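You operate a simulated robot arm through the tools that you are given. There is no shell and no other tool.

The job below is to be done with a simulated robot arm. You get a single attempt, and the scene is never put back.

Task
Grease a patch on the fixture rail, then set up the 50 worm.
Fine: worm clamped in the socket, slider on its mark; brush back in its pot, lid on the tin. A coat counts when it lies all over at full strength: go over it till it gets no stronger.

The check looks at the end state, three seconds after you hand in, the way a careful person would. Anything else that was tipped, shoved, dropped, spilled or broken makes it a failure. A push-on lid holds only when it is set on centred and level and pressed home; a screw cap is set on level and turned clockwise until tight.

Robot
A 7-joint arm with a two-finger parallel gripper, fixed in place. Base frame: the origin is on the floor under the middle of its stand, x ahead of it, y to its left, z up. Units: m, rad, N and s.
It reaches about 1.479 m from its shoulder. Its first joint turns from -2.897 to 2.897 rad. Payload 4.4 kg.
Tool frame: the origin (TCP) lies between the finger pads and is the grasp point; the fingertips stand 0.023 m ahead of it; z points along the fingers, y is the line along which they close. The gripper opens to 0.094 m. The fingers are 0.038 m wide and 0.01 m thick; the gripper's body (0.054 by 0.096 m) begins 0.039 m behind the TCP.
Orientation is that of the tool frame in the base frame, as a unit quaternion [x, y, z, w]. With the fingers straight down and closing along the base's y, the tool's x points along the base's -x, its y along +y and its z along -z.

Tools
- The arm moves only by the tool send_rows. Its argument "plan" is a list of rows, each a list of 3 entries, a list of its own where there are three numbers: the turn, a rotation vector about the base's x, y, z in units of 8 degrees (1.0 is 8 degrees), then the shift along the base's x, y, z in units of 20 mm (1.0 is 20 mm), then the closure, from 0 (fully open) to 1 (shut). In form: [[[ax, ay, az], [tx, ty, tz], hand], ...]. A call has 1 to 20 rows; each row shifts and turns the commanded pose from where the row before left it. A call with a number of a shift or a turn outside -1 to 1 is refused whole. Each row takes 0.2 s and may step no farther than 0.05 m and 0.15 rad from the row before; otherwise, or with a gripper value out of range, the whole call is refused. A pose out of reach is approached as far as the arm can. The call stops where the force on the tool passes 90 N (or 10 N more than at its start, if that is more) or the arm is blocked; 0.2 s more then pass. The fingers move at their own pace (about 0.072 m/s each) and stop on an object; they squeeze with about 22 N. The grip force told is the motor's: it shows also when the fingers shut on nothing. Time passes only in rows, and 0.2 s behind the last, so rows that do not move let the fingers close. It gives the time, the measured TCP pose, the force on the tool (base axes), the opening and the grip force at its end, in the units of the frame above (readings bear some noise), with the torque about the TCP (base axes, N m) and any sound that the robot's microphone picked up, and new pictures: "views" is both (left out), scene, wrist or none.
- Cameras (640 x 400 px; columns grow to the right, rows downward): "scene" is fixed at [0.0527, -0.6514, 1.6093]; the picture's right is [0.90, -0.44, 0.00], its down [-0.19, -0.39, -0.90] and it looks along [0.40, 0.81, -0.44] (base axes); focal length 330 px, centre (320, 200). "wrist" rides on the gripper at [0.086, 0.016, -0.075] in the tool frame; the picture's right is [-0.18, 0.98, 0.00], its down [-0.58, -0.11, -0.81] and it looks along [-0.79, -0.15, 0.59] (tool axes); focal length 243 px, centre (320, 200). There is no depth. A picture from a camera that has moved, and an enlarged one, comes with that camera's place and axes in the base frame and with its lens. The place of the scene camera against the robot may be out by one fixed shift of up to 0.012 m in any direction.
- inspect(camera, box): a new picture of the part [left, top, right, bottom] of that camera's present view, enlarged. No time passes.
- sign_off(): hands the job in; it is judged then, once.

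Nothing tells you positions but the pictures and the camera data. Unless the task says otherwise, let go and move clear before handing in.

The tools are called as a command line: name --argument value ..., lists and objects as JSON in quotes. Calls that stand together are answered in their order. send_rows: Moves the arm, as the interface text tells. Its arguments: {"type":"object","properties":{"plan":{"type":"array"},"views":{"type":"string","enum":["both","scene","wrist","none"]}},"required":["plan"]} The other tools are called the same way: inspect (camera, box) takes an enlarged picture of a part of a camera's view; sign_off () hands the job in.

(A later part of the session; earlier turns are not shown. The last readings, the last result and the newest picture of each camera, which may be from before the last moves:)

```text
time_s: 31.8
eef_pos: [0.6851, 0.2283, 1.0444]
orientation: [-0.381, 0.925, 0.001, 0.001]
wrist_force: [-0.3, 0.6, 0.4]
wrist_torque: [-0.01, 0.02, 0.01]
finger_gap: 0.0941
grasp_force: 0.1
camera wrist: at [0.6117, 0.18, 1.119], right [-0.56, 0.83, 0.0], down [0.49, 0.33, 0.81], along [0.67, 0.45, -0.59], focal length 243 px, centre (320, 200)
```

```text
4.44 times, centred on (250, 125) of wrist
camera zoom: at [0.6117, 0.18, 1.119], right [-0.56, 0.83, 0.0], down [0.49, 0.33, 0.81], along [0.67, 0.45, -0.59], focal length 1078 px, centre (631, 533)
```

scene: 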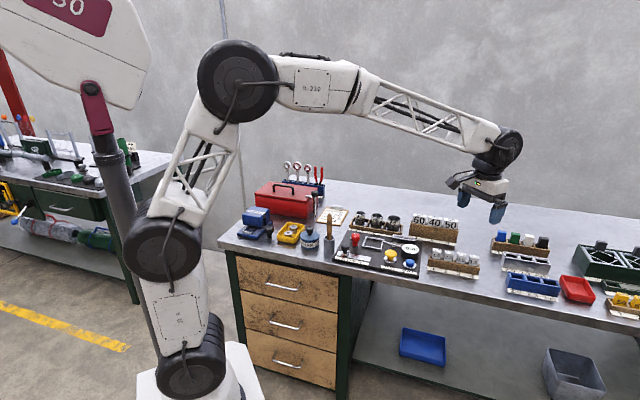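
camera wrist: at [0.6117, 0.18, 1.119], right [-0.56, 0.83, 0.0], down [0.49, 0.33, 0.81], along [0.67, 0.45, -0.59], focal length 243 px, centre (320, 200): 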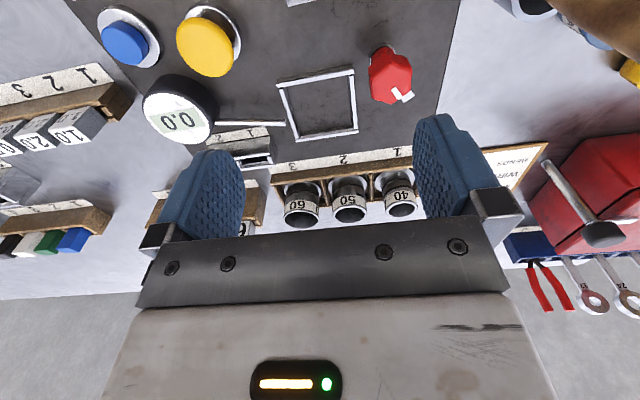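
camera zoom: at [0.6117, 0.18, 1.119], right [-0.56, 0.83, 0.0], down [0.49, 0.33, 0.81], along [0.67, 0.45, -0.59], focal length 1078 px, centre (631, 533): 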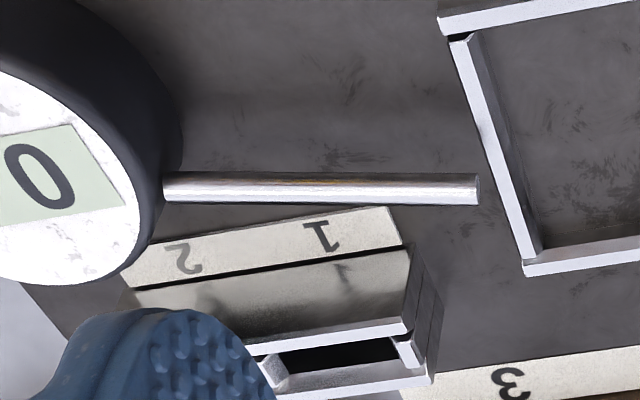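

The rod is the dial's plunger and isn't joined to the frame. The red knob carries a silver finger near its base. I want a low side view of the knob and frame to understand what clamps where.

send_rows --plan '[[[0, 0, 0], [-0.84, -0.36, 0], 0], [[0, 0, 0], [-0.84, -0.36, 0], 0], [[0, 0, 0], [-0.84, -0.36, 0], 0], [[0, 0, 0], [-0.84, -0.36, 0], 0], [[0, 0, 0], [-0.84, -0.36, -0.8], 0], [[0, 0, 0], [-0.84, -0.36, -0.8], 0], [[0, 0, 0], [-0.84, -0.36, -0.8], 0], [[0, 0, 0], [-0.84, -0.36, -0.8], 0], [[0, 0, 0], [0, 0, -0.8], 0], [[0, 0, 0], [0, 0, -0.7], 0], [[0, 0, 0], [0, 0, 0], 0], [[0, 0, 0], [0, 0, 0], 0]]' --views "wrist"

inspect --camera "wrist" --box '[240, 60, 430, 220]'

```text
time_s: 34.4
eef_pos: [0.5531, 0.1688, 0.9501]
orientation: [-0.381, 0.925, 0.0, 0.0]
wrist_force: [-0.8, -0.6, -1.2]
wrist_torque: [-0.01, -0.01, 0.01]
finger_gap: 0.094
grasp_force: 0.0
camera wrist: at [0.4802, 0.1219, 1.0239], right [-0.56, 0.83, 0.0], down [0.49, 0.33, 0.81], along [0.67, 0.45, -0.59], focal length 243 px, centre (320, 200)
```

wrist: 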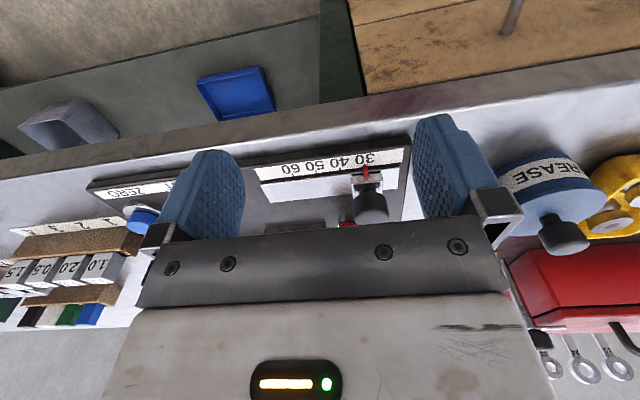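

```text
2.50 times, centred on (335, 140) of wrist
camera zoom: at [0.4802, 0.1219, 1.0239], right [-0.56, 0.83, 0.0], down [0.49, 0.33, 0.81], along [0.67, 0.45, -0.59], focal length 606 px, centre (282, 350)
```

zoom: 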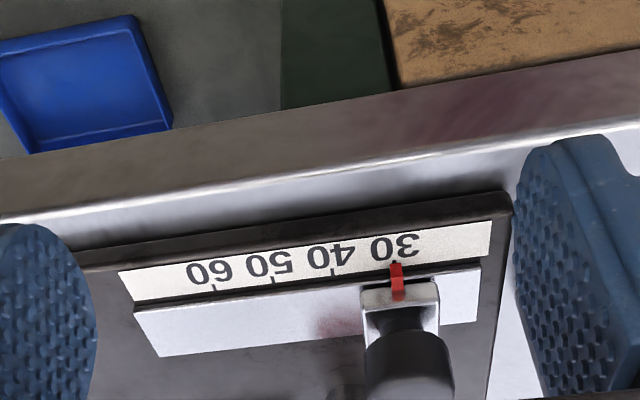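

The palm blocks this angle. I'll pitch the tool about 30° so the camera looks flatter across the board.

send_rows --plan '[[[0, 0, 0], [0, 0, 1], 0], [[0, 0, 0], [0, 0, 1], 0], [[0.66, -0.66, 0], [0.44, 0.44, 0.2], 0], [[0.66, -0.66, 0], [0.44, 0.44, 0.2], 0], [[0.66, -0.66, 0], [0.44, 0.44, 0.2], 0], [[0.66, -0.66, 0], [0.44, 0.44, 0.2], 0], [[0, 0, 0], [0, 0, 0], 0], [[0, 0, 0], [0, 0, 0], 0]]' --views "wrist"

inspect --camera "wrist" --box '[240, 40, 440, 200]'

```text
time_s: 36.2
eef_pos: [0.5904, 0.206, 1.0073]
orientation: [-0.368, 0.893, 0.099, 0.238]
wrist_force: [-0.4, -0.4, 0.9]
wrist_torque: [0.01, 0.0, -0.03]
finger_gap: 0.0942
grasp_force: 0.0
camera wrist: at [0.4988, 0.1403, 1.0294], right [-0.58, 0.81, 0.09], down [0.15, -0.01, 0.99], along [0.8, 0.59, -0.12], focal length 243 px, centre (320, 200)
```

wrist: 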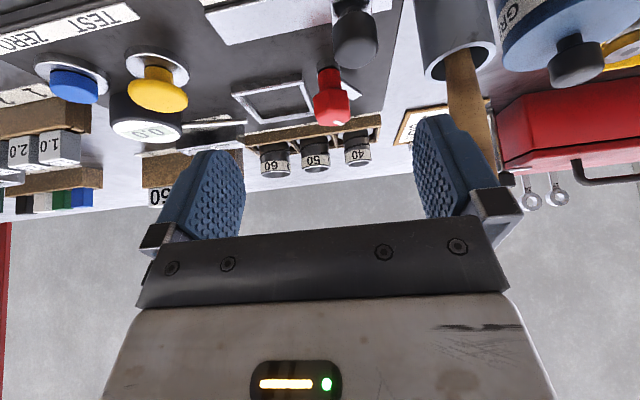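

```text
2.50 times, centred on (340, 120) of wrist
camera zoom: at [0.4988, 0.1403, 1.0294], right [-0.58, 0.81, 0.09], down [0.15, -0.01, 0.99], along [0.8, 0.59, -0.12], focal length 606 px, centre (270, 400)
```

zoom: 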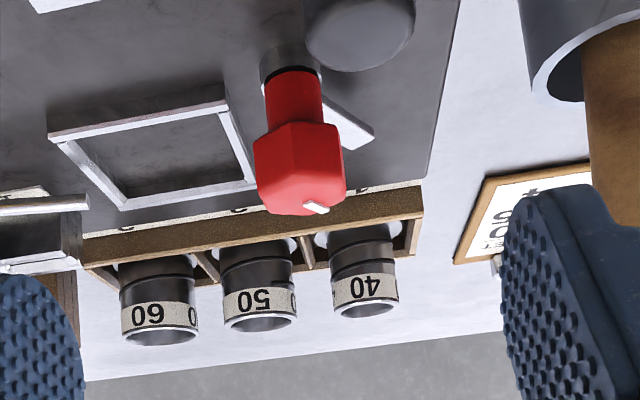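

The finger hangs low at about z 0.885, beside the front-left corner of the frame. I'll get a straight-down view of the frame and the worm rack by pitching the tool back, so I can measure sizes.

send_rows --plan '[[[-0.65, 0.65, 0], [0.8, 0.3, 1], 0], [[-0.65, 0.65, 0], [0.95, 0.41, 1], 0], [[-0.65, 0.65, 0], [0.95, 0.41, 0.6], 0], [[-0.65, 0.65, 0], [0.95, 0.41, 0], 0], [[-0.65, 0.65, 0], [0.95, 0.41, 0], 0], [[-0.65, 0.65, 0], [0.95, 0.41, 0], 0], [[-0.65, 0.65, 0], [0.95, 0.41, 0], 0], [[-0.65, 0.65, 0], [0.95, 0.41, 0], 0], [[0, 0, 0], [0.95, 0.41, 0], 0], [[0, 0, 0], [0.95, 0.41, -0.4], 0], [[0, 0, 0], [0.4, 0.1, 0], 0], [[0, 0, 0], [0, 0, 0], 0]]' --views "both"

```text
time_s: 38.8
eef_pos: [0.784, 0.2889, 1.0509]
orientation: [-0.369, 0.895, -0.096, -0.231]
wrist_force: [0.0, 0.4, -0.5]
wrist_torque: [0.0, 0.0, 0.0]
finger_gap: 0.0941
grasp_force: 0.2
camera wrist: at [0.7435, 0.2734, 1.1583], right [-0.58, 0.81, -0.09], down [0.71, 0.56, 0.42], along [0.39, 0.18, -0.9], focal length 243 px, centre (320, 200)
```

scene: 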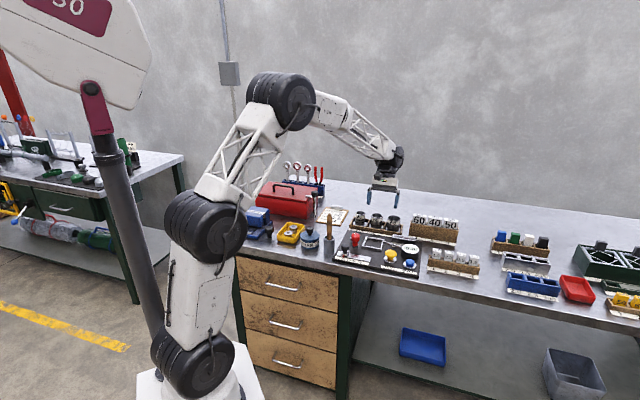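
wrist: 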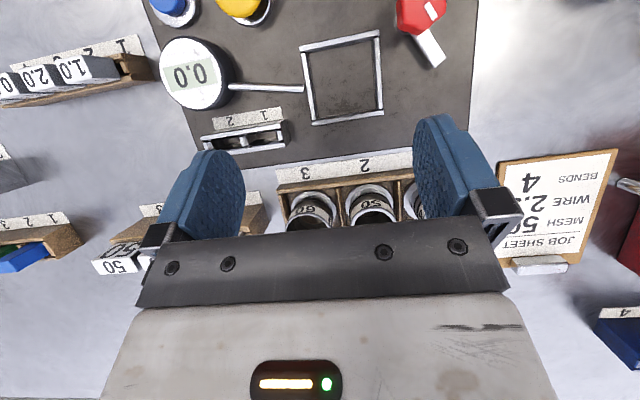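

inspect --camera "wrist" --box '[270, 0, 470, 140]'

inspect --camera "wrist" --box '[150, 30, 310, 160]'

inspect --camera "wrist" --box '[260, 140, 430, 240]'

```text
2.86 times, centred on (370, 70) of wrist
camera zoom: at [0.7435, 0.2734, 1.1583], right [-0.58, 0.81, -0.09], down [0.71, 0.56, 0.42], along [0.39, 0.18, -0.9], focal length 693 px, centre (177, 571)
```

zoom: 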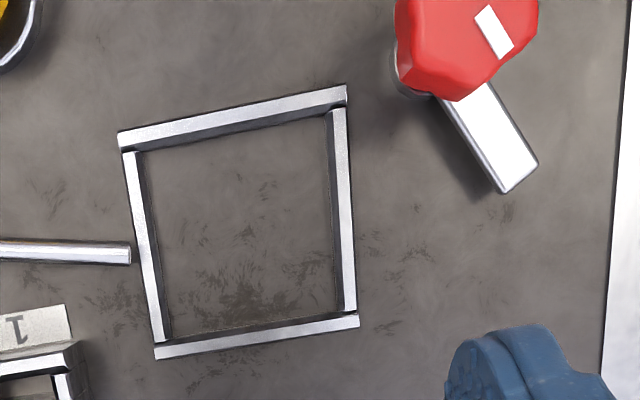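

```text
3.08 times, centred on (230, 95) of wrist
camera zoom: at [0.7435, 0.2734, 1.1583], right [-0.58, 0.81, -0.09], down [0.71, 0.56, 0.42], along [0.39, 0.18, -0.9], focal length 746 px, centre (597, 523)
```

zoom: 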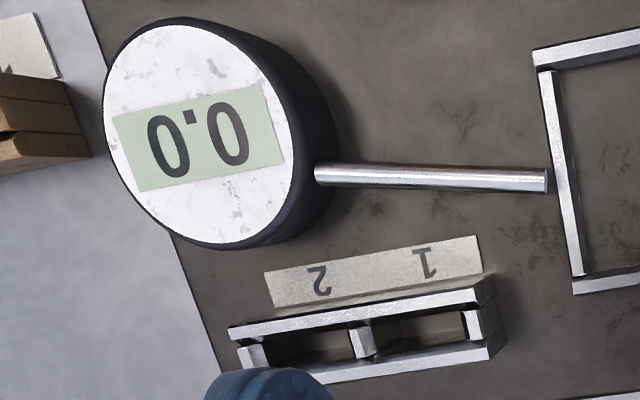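

```text
3.76 times, centred on (345, 190) of wrist
camera zoom: at [0.7435, 0.2734, 1.1583], right [-0.58, 0.81, -0.09], down [0.71, 0.56, 0.42], along [0.39, 0.18, -0.9], focal length 913 px, centre (226, 238)
```

zoom: 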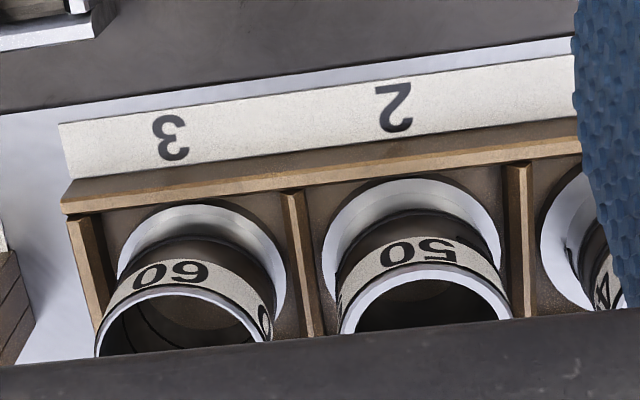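

That settles it. The frame is the socket for the worm's round flange, and turning the red knob swings its finger over the flange. Next I'll look straight down at the rail to find the patch.

send_rows --plan '[[[0, 0, 0], [-0.97, -0.33, -0.4], 0], [[0, 0, 0], [-0.97, -0.33, -0.4], 0], [[0, 0, 0], [-0.97, -0.33, -0.4], 0], [[0, 0, 0], [-0.97, -0.33, -0.4], 0], [[0, 0, 0], [-0.97, -0.33, -0.4], 0], [[0, 0, 0], [-0.97, -0.33, -0.4], 0], [[0, 0, 0], [0, 0, 0], 0], [[0, 0, 0], [0, 0, 0], 0]]' --views "wrist"

inspect --camera "wrist" --box '[220, 0, 480, 140]'

```text
time_s: 40.6
eef_pos: [0.664, 0.2484, 1.0036]
orientation: [-0.369, 0.895, -0.097, -0.232]
wrist_force: [-0.3, -0.3, 0.3]
wrist_torque: [-0.01, 0.02, -0.01]
finger_gap: 0.0938
grasp_force: 0.1
camera wrist: at [0.6243, 0.2327, 1.1105], right [-0.58, 0.81, -0.09], down [0.71, 0.56, 0.42], along [0.39, 0.18, -0.9], focal length 243 px, centre (320, 200)
```

wrist: 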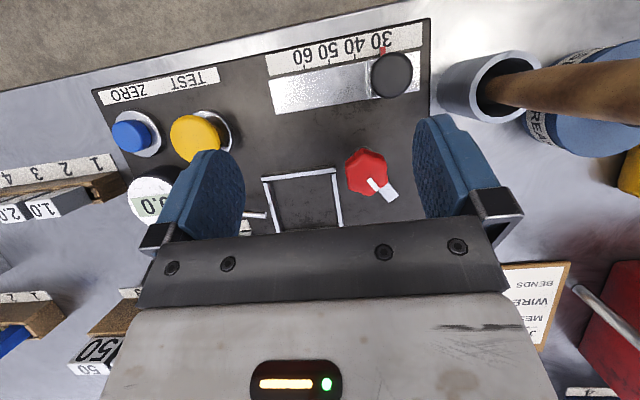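

```text
2.46 times, centred on (350, 70) of wrist
camera zoom: at [0.6243, 0.2327, 1.1105], right [-0.58, 0.81, -0.09], down [0.71, 0.56, 0.42], along [0.39, 0.18, -0.9], focal length 597 px, centre (246, 520)
```

zoom: 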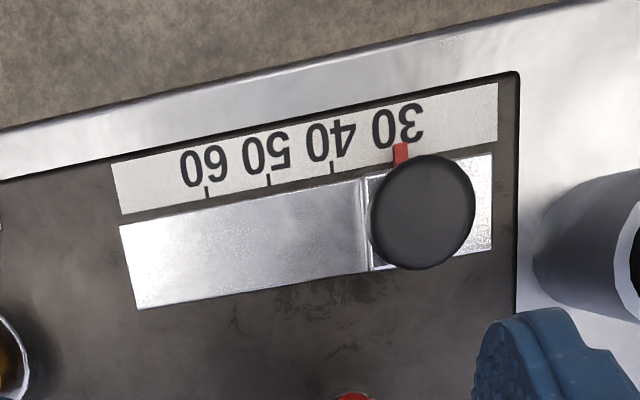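

The rail has no visible outline, so I'll coat its whole exposed top right of the slider. Next I'll look down on the brush pot and the grease tin from above.

send_rows --plan '[[[0, 0, 0], [0, 0, 1], 0], [[0, 0, 0], [0, 0, 1], 0], [[0, 0, 0], [0, 0, 1], 0], [[0, 0, 0], [0, 0, 1], 0], [[0, 0, 0], [0, 0, 1], 0], [[0, 0, 0], [-0.5, 0.7, 1], 0], [[0, 0, 0], [-0.7, 0.97, 1], 0], [[0, 0, 0], [-0.7, 0.97, 0], 0], [[0, 0, 0], [-0.7, 0.97, 0], 0], [[0, 0, 0], [-0.7, 0.97, 0], 0], [[0, 0, 0], [-0.7, 0.97, 0], 0], [[0, 0, 0], [-0.7, 0.97, 0], 0], [[0, 0, 0], [0, 0, 0], 0], [[0, 0, 0], [0, 0, 0], 0]]' --views "wrist"

inspect --camera "wrist" --box '[220, 0, 480, 160]'

```text
time_s: 43.6
eef_pos: [0.575, 0.3779, 1.1431]
orientation: [-0.369, 0.895, -0.097, -0.231]
wrist_force: [0.4, 0.3, -0.1]
wrist_torque: [0.02, 0.01, 0.01]
finger_gap: 0.0939
grasp_force: 0.0
camera wrist: at [0.5333, 0.3627, 1.25], right [-0.58, 0.81, -0.09], down [0.71, 0.56, 0.42], along [0.39, 0.18, -0.9], focal length 243 px, centre (320, 200)
```

wrist: 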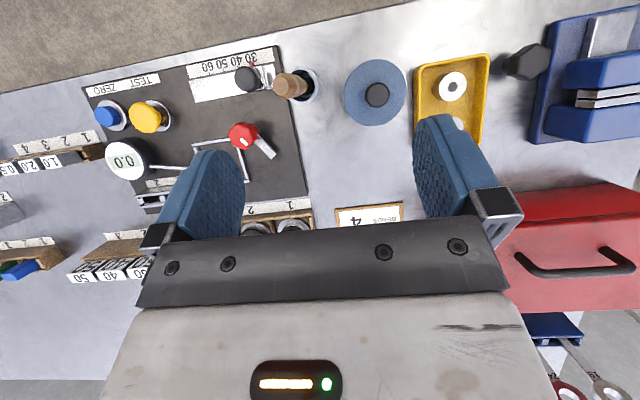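

```text
2.46 times, centred on (350, 80) of wrist
camera zoom: at [0.5333, 0.3627, 1.25], right [-0.58, 0.81, -0.09], down [0.71, 0.56, 0.42], along [0.39, 0.18, -0.9], focal length 597 px, centre (246, 495)
```

zoom: 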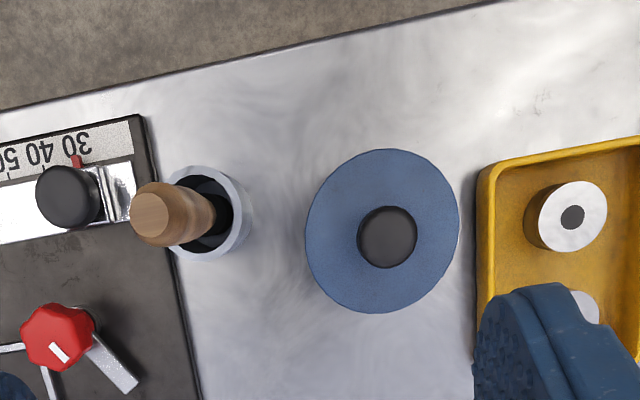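

The tin's lid knob is near (0.518, 0.399) with its top at about z 0.933. The brush stands upright at about (0.563, 0.321) with its top at about 1.033. I'll set the tool upright again over the lid knob and check the alignment.

send_rows --plan '[[[0.64, -0.64, 0], [-0.71, 0.26, 0], 0], [[0.64, -0.64, 0], [-0.71, 0.26, 0], 0], [[0.64, -0.64, 0], [-0.71, 0.26, 0], 0], [[0.64, -0.64, 0], [-0.71, 0.26, 0], 0], [[0, 0, 0], [0, 0, -0.8], 0.3], [[0, 0, 0], [0, 0, -0.8], 0.3], [[0, 0, 0], [0, 0, -0.8], 0.3], [[0, 0, 0], [0, 0, -0.8], 0.3], [[0, 0, 0], [0, 0, -0.8], 0.3], [[0, 0, 0], [0, 0, 0], 0.3], [[0, 0, 0], [0, 0, 0], 0.3]]' --views "both"

inspect --camera "wrist" --box '[240, 0, 440, 160]'

```text
time_s: 46.0
eef_pos: [0.5184, 0.3989, 1.0636]
orientation: [-0.381, 0.925, -0.001, -0.001]
wrist_force: [-0.3, 0.4, 0.4]
wrist_torque: [0.01, -0.03, -0.04]
finger_gap: 0.0659
grasp_force: 0.1
camera wrist: at [0.4448, 0.3507, 1.1372], right [-0.56, 0.83, 0.0], down [0.49, 0.33, 0.81], along [0.67, 0.45, -0.59], focal length 243 px, centre (320, 200)
```

scene: 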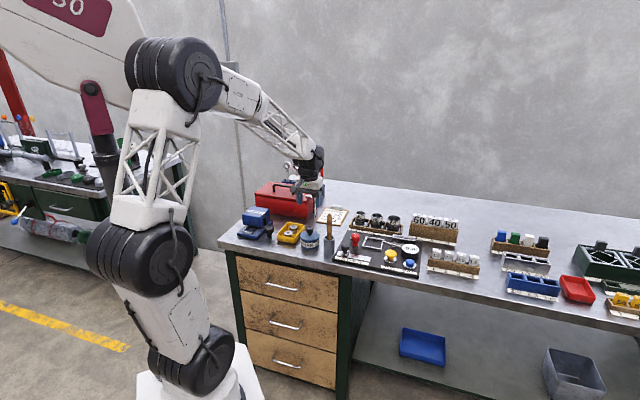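
wrist: 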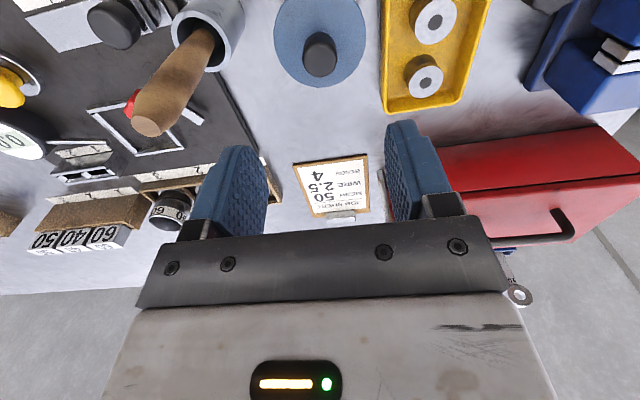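

```text
2.50 times, centred on (340, 80) of wrist
camera zoom: at [0.4448, 0.3507, 1.1372], right [-0.56, 0.83, 0.0], down [0.49, 0.33, 0.81], along [0.67, 0.45, -0.59], focal length 606 px, centre (270, 500)
```

zoom: 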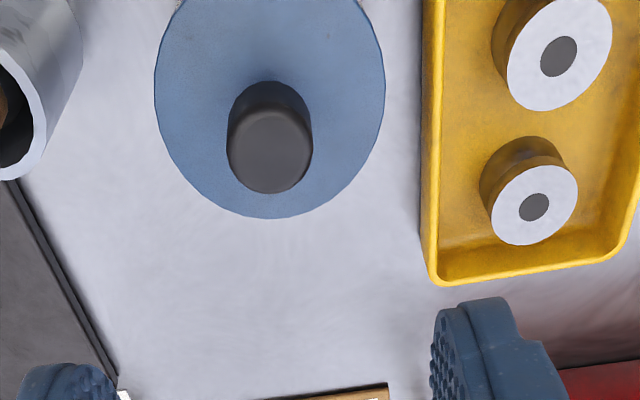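

The lid knob lies exactly on the tool's column, so it's aligned. I'll go down around it and stop before touching the lid.

send_rows --plan '[[[0, 0, 0], [0, 0, -1], 0.3], [[0, 0, 0], [0, 0, -1], 0.3], [[0, 0, 0], [0, 0, -1], 0.3], [[0, 0, 0], [0, 0, -1], 0.3], [[0, 0, 0], [0, 0, -1], 0.3], [[0, 0, 0], [0, 0, -1], 0.3], [[0, 0, 0], [0, 0, -0.5], 0.3], [[0, 0, 0], [0, 0, -0.2], 0.3], [[0, 0, 0], [0, 0, 0], 0.3], [[0, 0, 0], [0, 0, 0], 0.3]]' --views "both"

```text
time_s: 48.2
eef_pos: [0.5177, 0.4001, 0.9283]
orientation: [-0.381, 0.925, 0.0, 0.001]
wrist_force: [-5.0, -1.9, 24.4]
wrist_torque: [-0.06, 0.14, 0.0]
finger_gap: 0.0657
grasp_force: 0.1
camera wrist: at [0.4437, 0.3512, 1.0032], right [-0.56, 0.83, 0.0], down [0.49, 0.33, 0.81], along [0.67, 0.45, -0.59], focal length 243 px, centre (320, 200)
```

scene: 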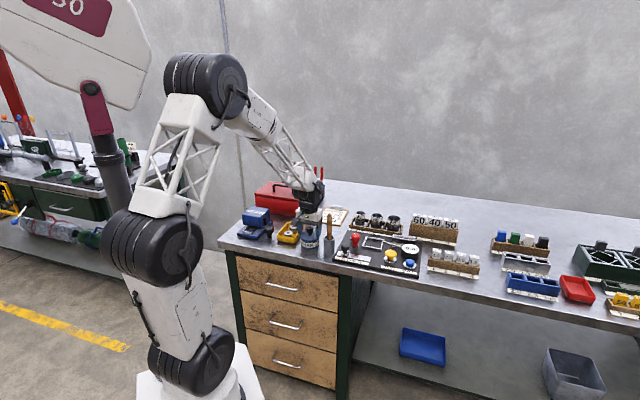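
wrist: 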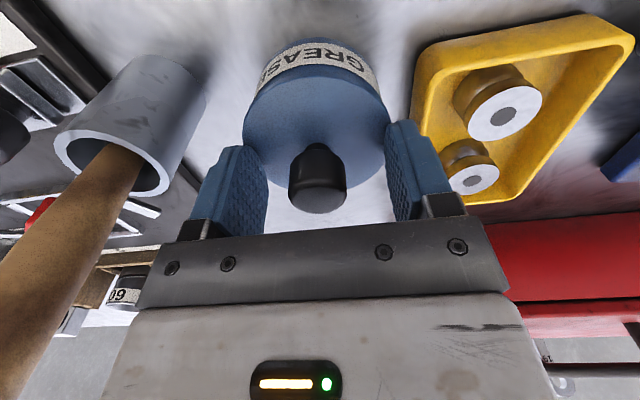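

The fingertips are resting lightly on the lid, so its top is at z≈0.905. I'll lift a few millimetres and close on the knob.

send_rows --plan '[[[0, 0, 0], [0, 0, 0.2], 0.3], [[0, 0, 0], [0, 0, 0.1], 0.3], [[0, 0, 0], [0, 0, 0], 1], [[0, 0, 0], [0, 0, 0], 1], [[0, 0, 0], [0, 0, 0], 1], [[0, 0, 0], [0, 0, 0], 1]]' --views "wrist"

```text
time_s: 49.6
eef_pos: [0.5183, 0.3982, 0.9337]
orientation: [-0.381, 0.925, 0.0, 0.0]
wrist_force: [0.0, -0.5, -0.6]
wrist_torque: [0.0, 0.0, 0.0]
finger_gap: 0.0268
grasp_force: 22.4
camera wrist: at [0.4442, 0.3503, 1.0087], right [-0.56, 0.83, 0.0], down [0.49, 0.33, 0.81], along [0.67, 0.45, -0.59], focal length 243 px, centre (320, 200)
```

wrist: 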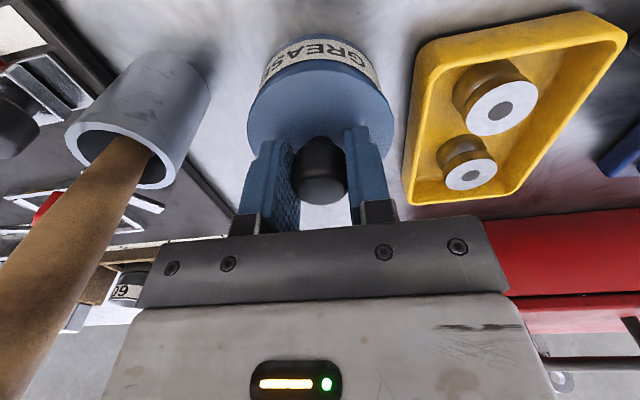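

The knob is gripped with no side load. I'll draw the lid straight up slowly and watch whether the tin stays put.

send_rows --plan '[[[0, 0, 0], [0, 0, 0.1], 1], [[0, 0, 0], [0, 0, 0.1], 1], [[0, 0, 0], [0, 0, 0.1], 1], [[0, 0, 0], [0, 0, 0.1], 1], [[0, 0, 0], [0, 0, 0.1], 1], [[0, 0, 0], [0, 0, 0.1], 1], [[0, 0, 0], [0, 0, 0.2], 1], [[0, 0, 0], [0, 0, 0.2], 1], [[0, 0, 0], [0, 0, 0.2], 1], [[0, 0, 0], [0, 0, 0.2], 1]]' --views "both"

```text
time_s: 51.8
eef_pos: [0.5166, 0.3988, 0.9636]
orientation: [-0.381, 0.924, 0.0, -0.001]
wrist_force: [-0.3, 0.4, -1.0]
wrist_torque: [0.01, 0.01, -0.01]
finger_gap: 0.0269
grasp_force: 22.2
camera wrist: at [0.4427, 0.3506, 1.0373], right [-0.56, 0.83, 0.0], down [0.49, 0.33, 0.81], along [0.67, 0.45, -0.59], focal length 243 px, centre (320, 200)
```

scene: 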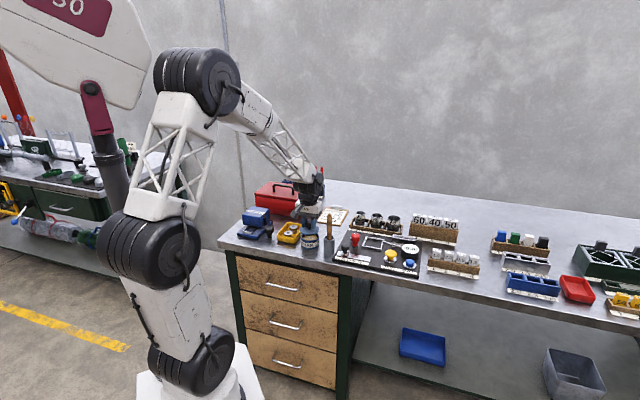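
wrist: 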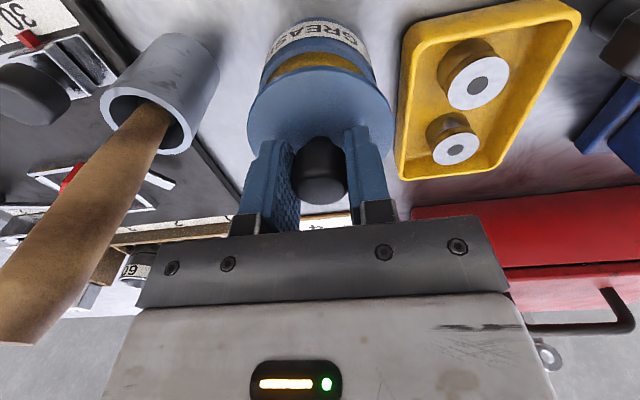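

The lid is off and the tin hasn't moved. I'll carry it back to the clear bench between the tin and the job sheet, clear of the brush.

send_rows --plan '[[[0, 0, 0], [0, 0, 1], 1], [[0, 0, 0], [0, 0, 1], 1], [[0, 0, 0], [0.86, 0.86, 0], 1], [[0, 0, 0], [0.86, 0.86, 0], 1], [[0, 0, 0], [0.86, 0.86, 0], 1], [[0, 0, 0], [0.86, 0.86, 0], 1], [[0, 0, 0], [0.63, -0.63, 0], 1], [[0, 0, 0], [0.63, -0.63, 0], 1], [[0, 0, 0], [0, 0, -1], 1], [[0, 0, 0], [0, 0, -1], 1], [[0, 0, 0], [0, 0, -1], 1], [[0, 0, 0], [0, 0, 0], 1]]' --views "both"

```text
time_s: 54.4
eef_pos: [0.6104, 0.444, 0.9406]
orientation: [-0.381, 0.925, 0.0, -0.001]
wrist_force: [0.1, 0.3, 0.6]
wrist_torque: [-0.02, 0.04, 0.02]
finger_gap: 0.0268
grasp_force: 21.8
camera wrist: at [0.5362, 0.395, 1.0162], right [-0.56, 0.83, 0.0], down [0.49, 0.33, 0.81], along [0.67, 0.45, -0.59], focal length 243 px, centre (320, 200)
```

scene: 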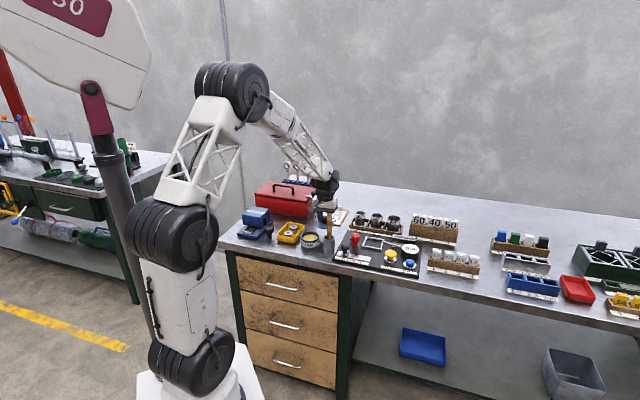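
wrist: 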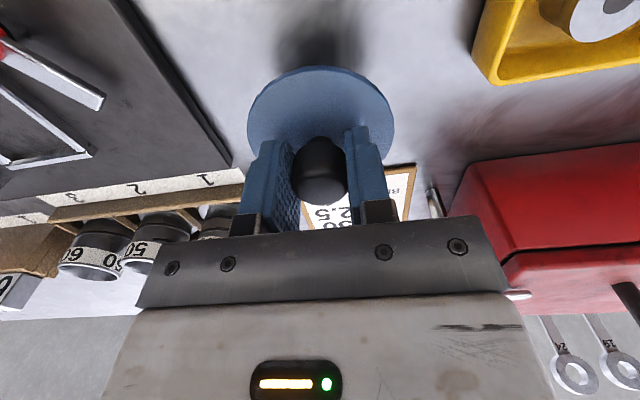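

The spot below the lid is clear. I'll lower it in small steps, feeling for contact.

send_rows --plan '[[[0, 0, 0], [0, 0, -0.5], 1], [[0, 0, 0], [0, 0, -0.5], 1], [[0, 0, 0], [0, 0, -0.3], 1], [[0, 0, 0], [0, 0, -0.2], 1], [[0, 0, 0], [0, 0, 0], 1]]' --views "wrist"

```text
time_s: 55.6
eef_pos: [0.6123, 0.4414, 0.914]
orientation: [-0.382, 0.924, 0.0, 0.0]
wrist_force: [0.1, 0.5, -0.4]
wrist_torque: [0.0, 0.01, 0.01]
finger_gap: 0.0267
grasp_force: 21.6
camera wrist: at [0.5372, 0.3937, 0.9881], right [-0.56, 0.83, 0.0], down [0.49, 0.33, 0.81], along [0.67, 0.45, -0.59], focal length 243 px, centre (320, 200)
```

wrist: 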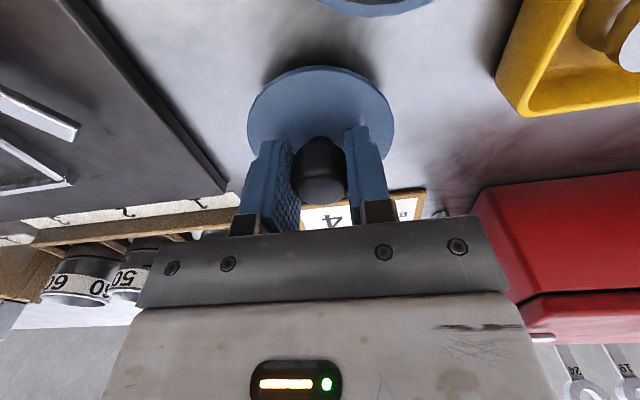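

send_rows --plan '[[[0, 0, 0], [0, 0, -0.2], 1], [[0, 0, 0], [0, 0, -0.2], 1], [[0, 0, 0], [0, 0, -0.2], 1], [[0, 0, 0], [0, 0, 0], 1]]' --views "none"

```text
time_s: 56.6
eef_pos: [0.6107, 0.443, 0.9004]
orientation: [-0.381, 0.925, 0.001, 0.0]
wrist_force: [-1.3, 0.3, -1.3]
wrist_torque: [0.0, -0.01, 0.02]
finger_gap: 0.0267
grasp_force: 22.0
```

send_rows --plan '[[[0, 0, 0], [0, 0, -0.15], 1], [[0, 0, 0], [0, 0, -0.15], 1], [[0, 0, 0], [0, 0, -0.1], 1], [[0, 0, 0], [0, 0, 0], 1]]' --views "wrist"

```text
time_s: 57.6
eef_pos: [0.6116, 0.4437, 0.8943]
orientation: [-0.381, 0.925, 0.0, 0.001]
wrist_force: [-10.1, -1.5, 48.6]
wrist_torque: [-0.12, 0.26, 0.01]
finger_gap: 0.027
grasp_force: 22.0
camera wrist: at [0.5373, 0.3948, 0.9688], right [-0.56, 0.83, 0.0], down [0.49, 0.33, 0.81], along [0.67, 0.45, -0.59], focal length 243 px, centre (320, 200)
```

wrist: 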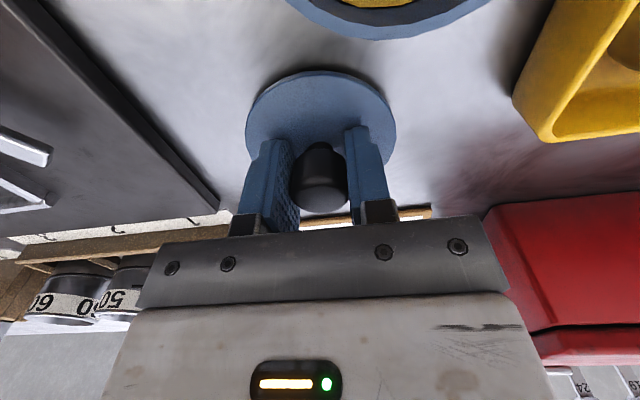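

The lid rests on the bench. I'll ease the pressure, open the fingers and rise.

send_rows --plan '[[[0, 0, 0], [0, 0, 0.12], 1], [[0, 0, 0], [0, 0, 0], 0.7], [[0, 0, 0], [0, 0, 0], 0.4], [[0, 0, 0], [0, 0, 0], 0.3], [[0, 0, 0], [0, 0, 0.5], 0.3], [[0, 0, 0], [0, 0, 1], 0.3], [[0, 0, 0], [0, 0, 1], 0.3], [[0, 0, 0], [0, 0, 1], 0.3], [[0, 0, 0], [0, 0, 1], 0.3], [[0, 0, 0], [0, 0, 1], 0.3], [[0, 0, 0], [0, 0, 1], 0.3], [[0, 0, 0], [0, 0, 1], 0.3], [[0, 0, 0], [0, 0, 1], 0.3], [[0, 0, 0], [0, 0, 0], 0.3]]' --views "both"

```text
time_s: 60.6
eef_pos: [0.6104, 0.4426, 1.0681]
orientation: [-0.381, 0.925, 0.0, 0.0]
wrist_force: [0.3, -0.4, 0.2]
wrist_torque: [0.0, 0.0, -0.01]
finger_gap: 0.0657
grasp_force: 0.0
camera wrist: at [0.5367, 0.394, 1.1424], right [-0.56, 0.83, 0.0], down [0.49, 0.33, 0.81], along [0.67, 0.45, -0.59], focal length 243 px, centre (320, 200)
```

scene: 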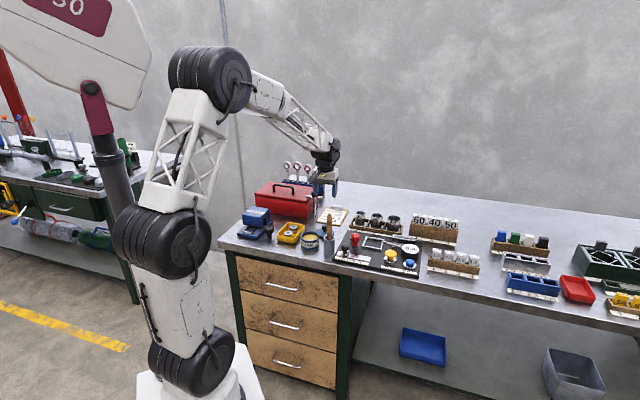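
wrist: 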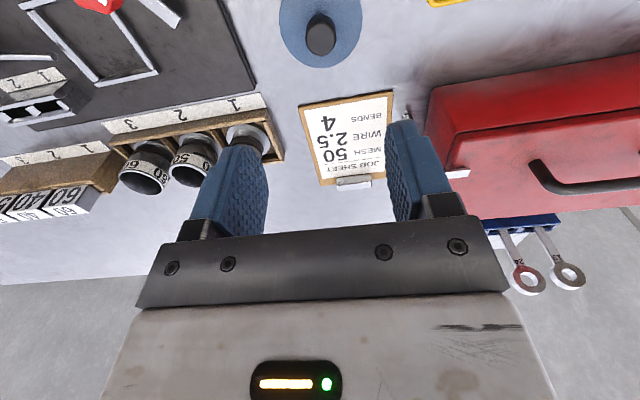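

The lid sits level on the bench. Now I'll go up and over to the brush handle, staying above its top, and check alignment.

send_rows --plan '[[[0, 0, 0], [0, 0, 1], 0.3], [[0, 0, 0], [0, 0, 1], 0.3], [[0, 0, 0], [0, 0, 1], 0.3], [[0, 0, 0], [0, 0, 1], 0.3], [[0, 0, 0], [0, 0, 1], 0.3], [[0, 0, 0], [-0.34, -0.87, 0], 0.3], [[0, 0, 0], [-0.34, -0.87, 0], 0.3], [[0, 0, 0], [-0.34, -0.87, 0], 0.3], [[0, 0, 0], [-0.34, -0.87, 0], 0.3], [[0, 0, 0], [-0.34, -0.87, 0], 0.3], [[0, 0, 0], [-0.34, -0.87, 0], 0.3], [[0, 0, 0], [-0.34, -0.87, 0], 0.3], [[0, 0, 0], [0, 0, 0], 0.3], [[0, 0, 0], [0, 0, 0], 0.3]]' --views "wrist"

inspect --camera "wrist" --box '[240, 0, 440, 160]'

```text
time_s: 63.6
eef_pos: [0.5608, 0.3213, 1.1664]
orientation: [-0.381, 0.924, 0.0, 0.0]
wrist_force: [0.4, -0.2, 0.4]
wrist_torque: [0.03, -0.01, -0.02]
finger_gap: 0.0658
grasp_force: 0.1
camera wrist: at [0.4886, 0.2728, 1.2407], right [-0.56, 0.83, 0.0], down [0.49, 0.33, 0.81], along [0.67, 0.45, -0.59], focal length 243 px, centre (320, 200)
```

wrist: 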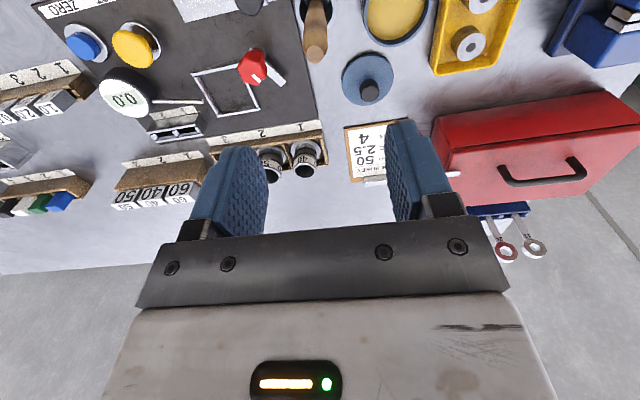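

```text
2.50 times, centred on (340, 80) of wrist
camera zoom: at [0.4886, 0.2728, 1.2407], right [-0.56, 0.83, 0.0], down [0.49, 0.33, 0.81], along [0.67, 0.45, -0.59], focal length 606 px, centre (270, 500)
```

zoom: 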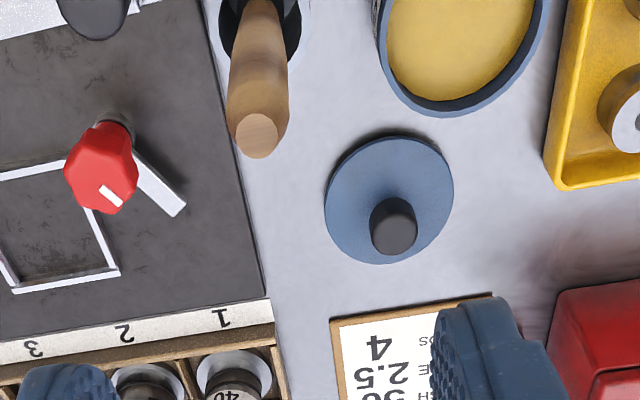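

The handle top lies about 4 mm to the right of the tool axis. I'll correct that, descend so the handle top stays below the palm, and grip it.

send_rows --plan '[[[0, 0, 0], [0.14, -0.14, -0.7], 0.3], [[0, 0, 0], [0, 0, -1], 0.3], [[0, 0, 0], [0, 0, -1], 0.3], [[0, 0, 0], [0, 0, -1], 0.3], [[0, 0, 0], [0, 0, -1], 0.3], [[0, 0, 0], [0, 0, -1], 0.3], [[0, 0, 0], [0, 0, -1], 0.3], [[0, 0, 0], [0, 0, -0.8], 0.3], [[0, 0, 0], [0, 0, 0], 0.3], [[0, 0, 0], [0, 0, 0], 0.3]]' --views "both"

```text
time_s: 65.8
eef_pos: [0.5655, 0.3174, 1.0132]
orientation: [-0.382, 0.924, 0.0, 0.0]
wrist_force: [-0.1, 0.6, 0.4]
wrist_torque: [0.01, -0.02, -0.03]
finger_gap: 0.066
grasp_force: 0.0
camera wrist: at [0.492, 0.2684, 1.088], right [-0.56, 0.83, 0.0], down [0.49, 0.33, 0.81], along [0.67, 0.45, -0.59], focal length 243 px, centre (320, 200)
```

scene: 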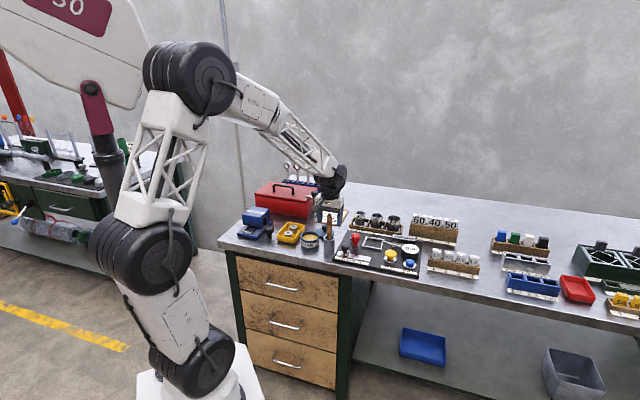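
wrist: 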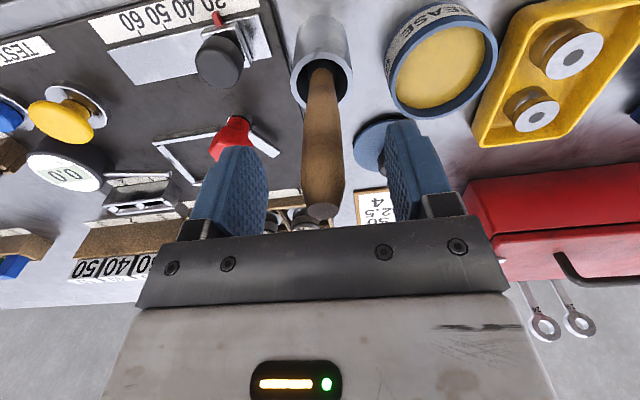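

The handle is centred between the pads with its top about 16 mm above the TCP. I'll go 10 mm lower and close.

send_rows --plan '[[[0, 0, 0], [0, 0, -0.5], 0.3], [[0, 0, 0], [0, 0, 0], 0.3], [[0, 0, 0], [0, 0, 0], 1], [[0, 0, 0], [0, 0, 0], 1], [[0, 0, 0], [0, 0, 0], 1], [[0, 0, 0], [0, 0, 0], 1]]' --views "wrist"

```text
time_s: 67.2
eef_pos: [0.5667, 0.3167, 1.0044]
orientation: [-0.381, 0.925, -0.001, 0.0]
wrist_force: [0.4, -0.4, 0.8]
wrist_torque: [-0.01, 0.0, -0.03]
finger_gap: 0.0208
grasp_force: 22.3
camera wrist: at [0.4923, 0.2687, 1.0787], right [-0.56, 0.83, 0.0], down [0.49, 0.33, 0.81], along [0.67, 0.45, -0.59], focal length 243 px, centre (320, 200)
```

wrist: 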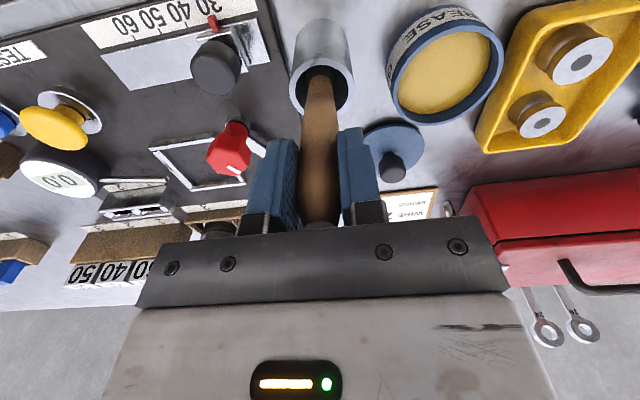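

The brush is gripped. I'll lift it straight out of the pot and look at its length and bristles.

send_rows --plan '[[[0, 0, 0], [0, 0, 0.5], 1], [[0, 0, 0], [0, 0, 1], 1], [[0, 0, 0], [0, 0, 1], 1], [[0, 0, 0], [0, 0, 1], 1], [[0, 0, 0], [0, 0, 1], 1], [[0, 0, 0], [0, 0, 1], 1], [[0, 0, 0], [0, 0, 0], 1]]' --views "both"

inspect --camera "scene" --box '[295, 160, 375, 260]'

inspect --camera "wrist" --box '[240, 0, 440, 160]'

```text
time_s: 68.8
eef_pos: [0.5649, 0.3191, 1.1176]
orientation: [-0.381, 0.925, 0.0, 0.001]
wrist_force: [0.7, 0.5, -0.5]
wrist_torque: [-0.02, -0.01, 0.01]
finger_gap: 0.0206
grasp_force: 22.6
camera wrist: at [0.4919, 0.2702, 1.1917], right [-0.56, 0.83, 0.0], down [0.49, 0.33, 0.81], along [0.67, 0.45, -0.59], focal length 243 px, centre (320, 200)
```

scene: 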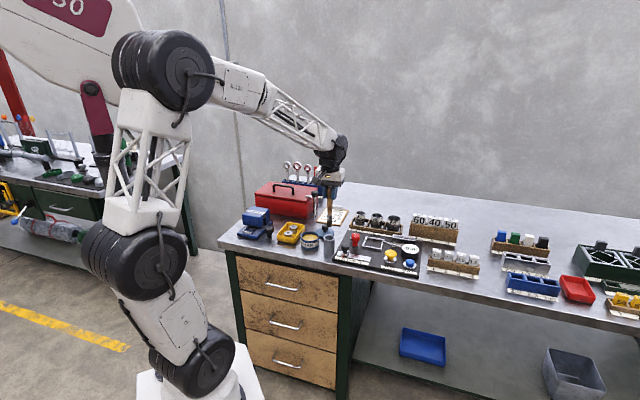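
wrist: 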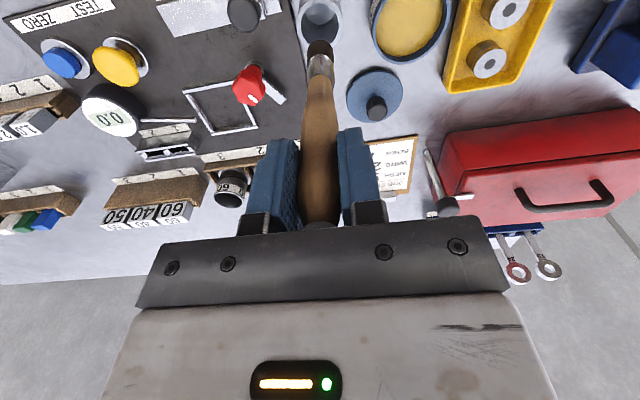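

```text
4.00 times, centred on (335, 210) of scene
camera zoom: at [0.0527, -0.6514, 1.6093], right [0.9, -0.44, 0.0], down [-0.19, -0.39, -0.9], along [0.4, 0.81, -0.44], focal length 1321 px, centre (260, 160)
```

zoom: 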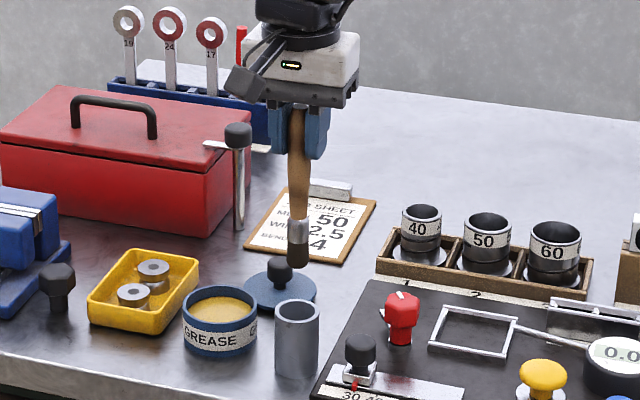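

```text
2.50 times, centred on (340, 80) of wrist
camera zoom: at [0.4919, 0.2702, 1.1917], right [-0.56, 0.83, 0.0], down [0.49, 0.33, 0.81], along [0.67, 0.45, -0.59], focal length 606 px, centre (270, 500)
```

zoom: 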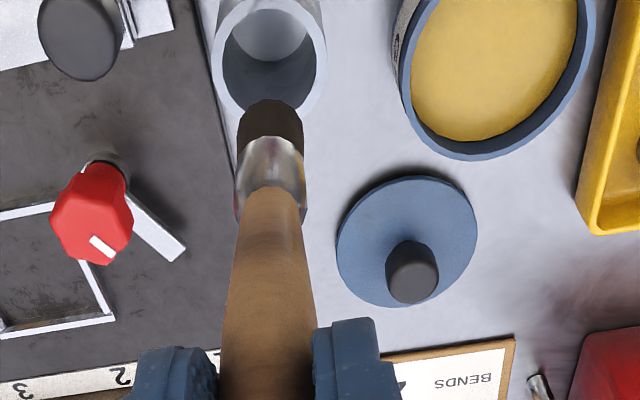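

The brush has about 15 mm of dark bristle, ending roughly 0.153 m below the TCP. I'll move it over the open tin and dip gently.

send_rows --plan '[[[0, 0, 0], [-0.492, 0.81, 0], 1], [[0, 0, 0], [-0.492, 0.81, 0], 1], [[0, 0, 0], [-0.492, 0.81, 0], 1], [[0, 0, 0], [-0.492, 0.81, 0], 1], [[0, 0, 0], [-0.492, 0.81, 0], 1], [[0, 0, 0], [0, 0, 0], 1], [[0, 0, 0], [0, 0, -1], 1], [[0, 0, 0], [0, 0, -1], 1], [[0, 0, 0], [0, 0, -1], 1], [[0, 0, 0], [0, 0, -0.5], 1], [[0, 0, 0], [0, 0, 0], 1]]' --views "both"

inspect --camera "scene" --box '[285, 190, 365, 260]'

inspect --camera "wrist" --box '[240, 0, 440, 160]'

```text
time_s: 71.2
eef_pos: [0.5161, 0.3975, 1.0448]
orientation: [-0.382, 0.924, 0.0, 0.0]
wrist_force: [0.4, -0.1, 0.2]
wrist_torque: [-0.02, -0.01, -0.01]
finger_gap: 0.0206
grasp_force: 21.8
camera wrist: at [0.4428, 0.3493, 1.1195], right [-0.56, 0.83, 0.0], down [0.49, 0.33, 0.81], along [0.67, 0.45, -0.59], focal length 243 px, centre (320, 200)
```

scene: 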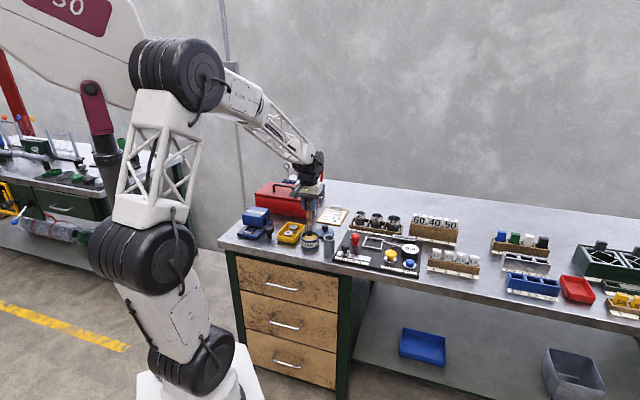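
wrist: 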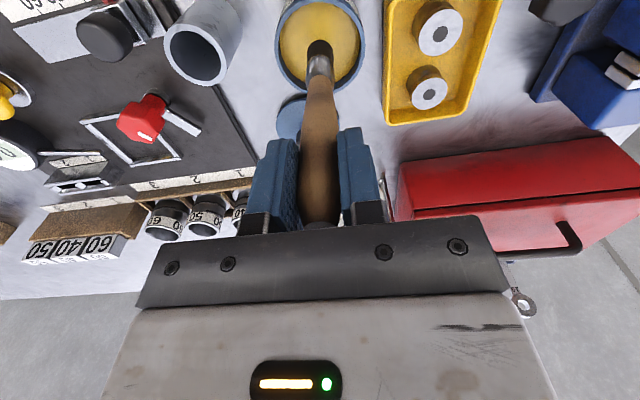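

```text
5.71 times, centred on (325, 225) of scene
camera zoom: at [0.0527, -0.6514, 1.6093], right [0.9, -0.44, 0.0], down [-0.19, -0.39, -0.9], along [0.4, 0.81, -0.44], focal length 1887 px, centre (291, 57)
```

zoom: 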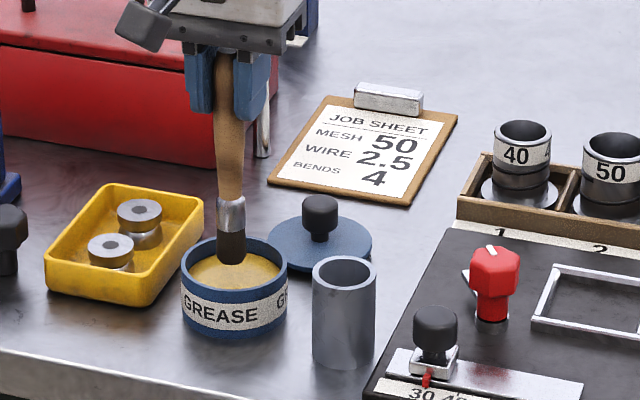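

```text
2.50 times, centred on (340, 80) of wrist
camera zoom: at [0.4428, 0.3493, 1.1195], right [-0.56, 0.83, 0.0], down [0.49, 0.33, 0.81], along [0.67, 0.45, -0.59], focal length 606 px, centre (270, 500)
```

zoom: 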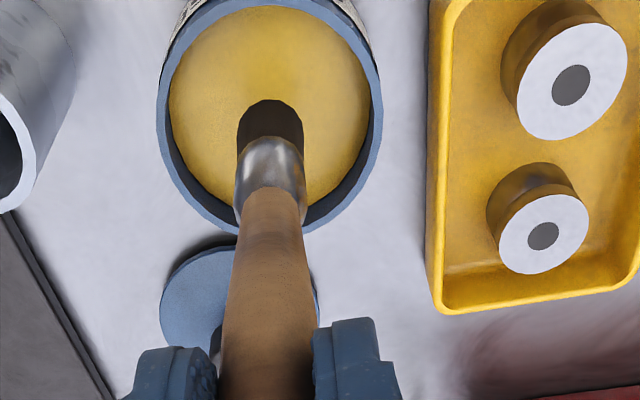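

The bristles hang just over the grease, centred in the tin. I'll lower them into it in small steps.

send_rows --plan '[[[0, 0, 0], [0, 0, -0.3], 1], [[0, 0, 0], [0, 0, -0.3], 1], [[0, 0, 0], [0, 0, -0.2], 1], [[0, 0, 0], [0, 0, 0], 1], [[0, 0, 0], [0, 0, 0], 1]]' --views "wrist"

inspect --camera "wrist" --box '[240, 0, 440, 160]'

inspect --camera "scene" --box '[285, 190, 365, 260]'

```text
time_s: 72.4
eef_pos: [0.5176, 0.3975, 1.0289]
orientation: [-0.381, 0.924, 0.0, 0.0]
wrist_force: [0.8, -0.3, -0.1]
wrist_torque: [0.01, -0.02, -0.02]
finger_gap: 0.0206
grasp_force: 21.7
camera wrist: at [0.4434, 0.3504, 1.1039], right [-0.56, 0.83, 0.0], down [0.49, 0.33, 0.81], along [0.67, 0.45, -0.59], focal length 243 px, centre (320, 200)
```

wrist: 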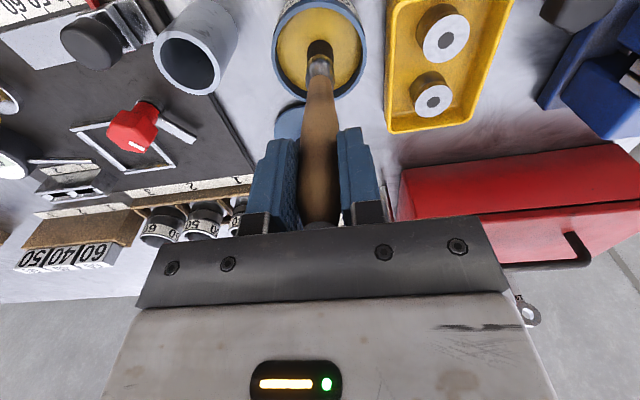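

```text
2.50 times, centred on (340, 80) of wrist
camera zoom: at [0.4434, 0.3504, 1.1039], right [-0.56, 0.83, 0.0], down [0.49, 0.33, 0.81], along [0.67, 0.45, -0.59], focal length 606 px, centre (270, 500)
```

zoom: 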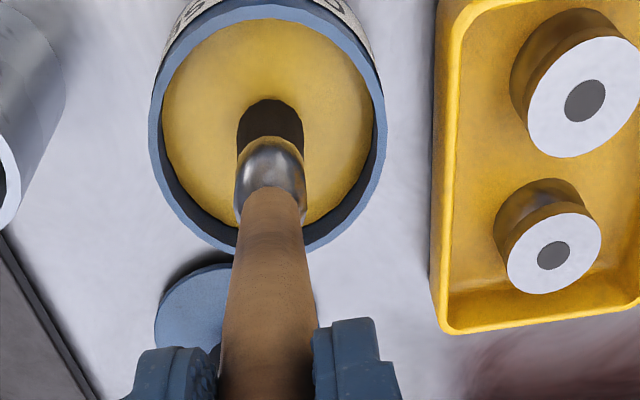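

```text
5.71 times, centred on (325, 225) of scene
camera zoom: at [0.0527, -0.6514, 1.6093], right [0.9, -0.44, 0.0], down [-0.19, -0.39, -0.9], along [0.4, 0.81, -0.44], focal length 1887 px, centre (291, 57)
```

zoom: 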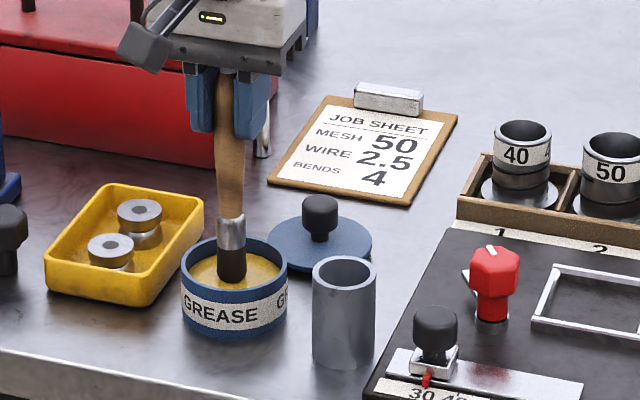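

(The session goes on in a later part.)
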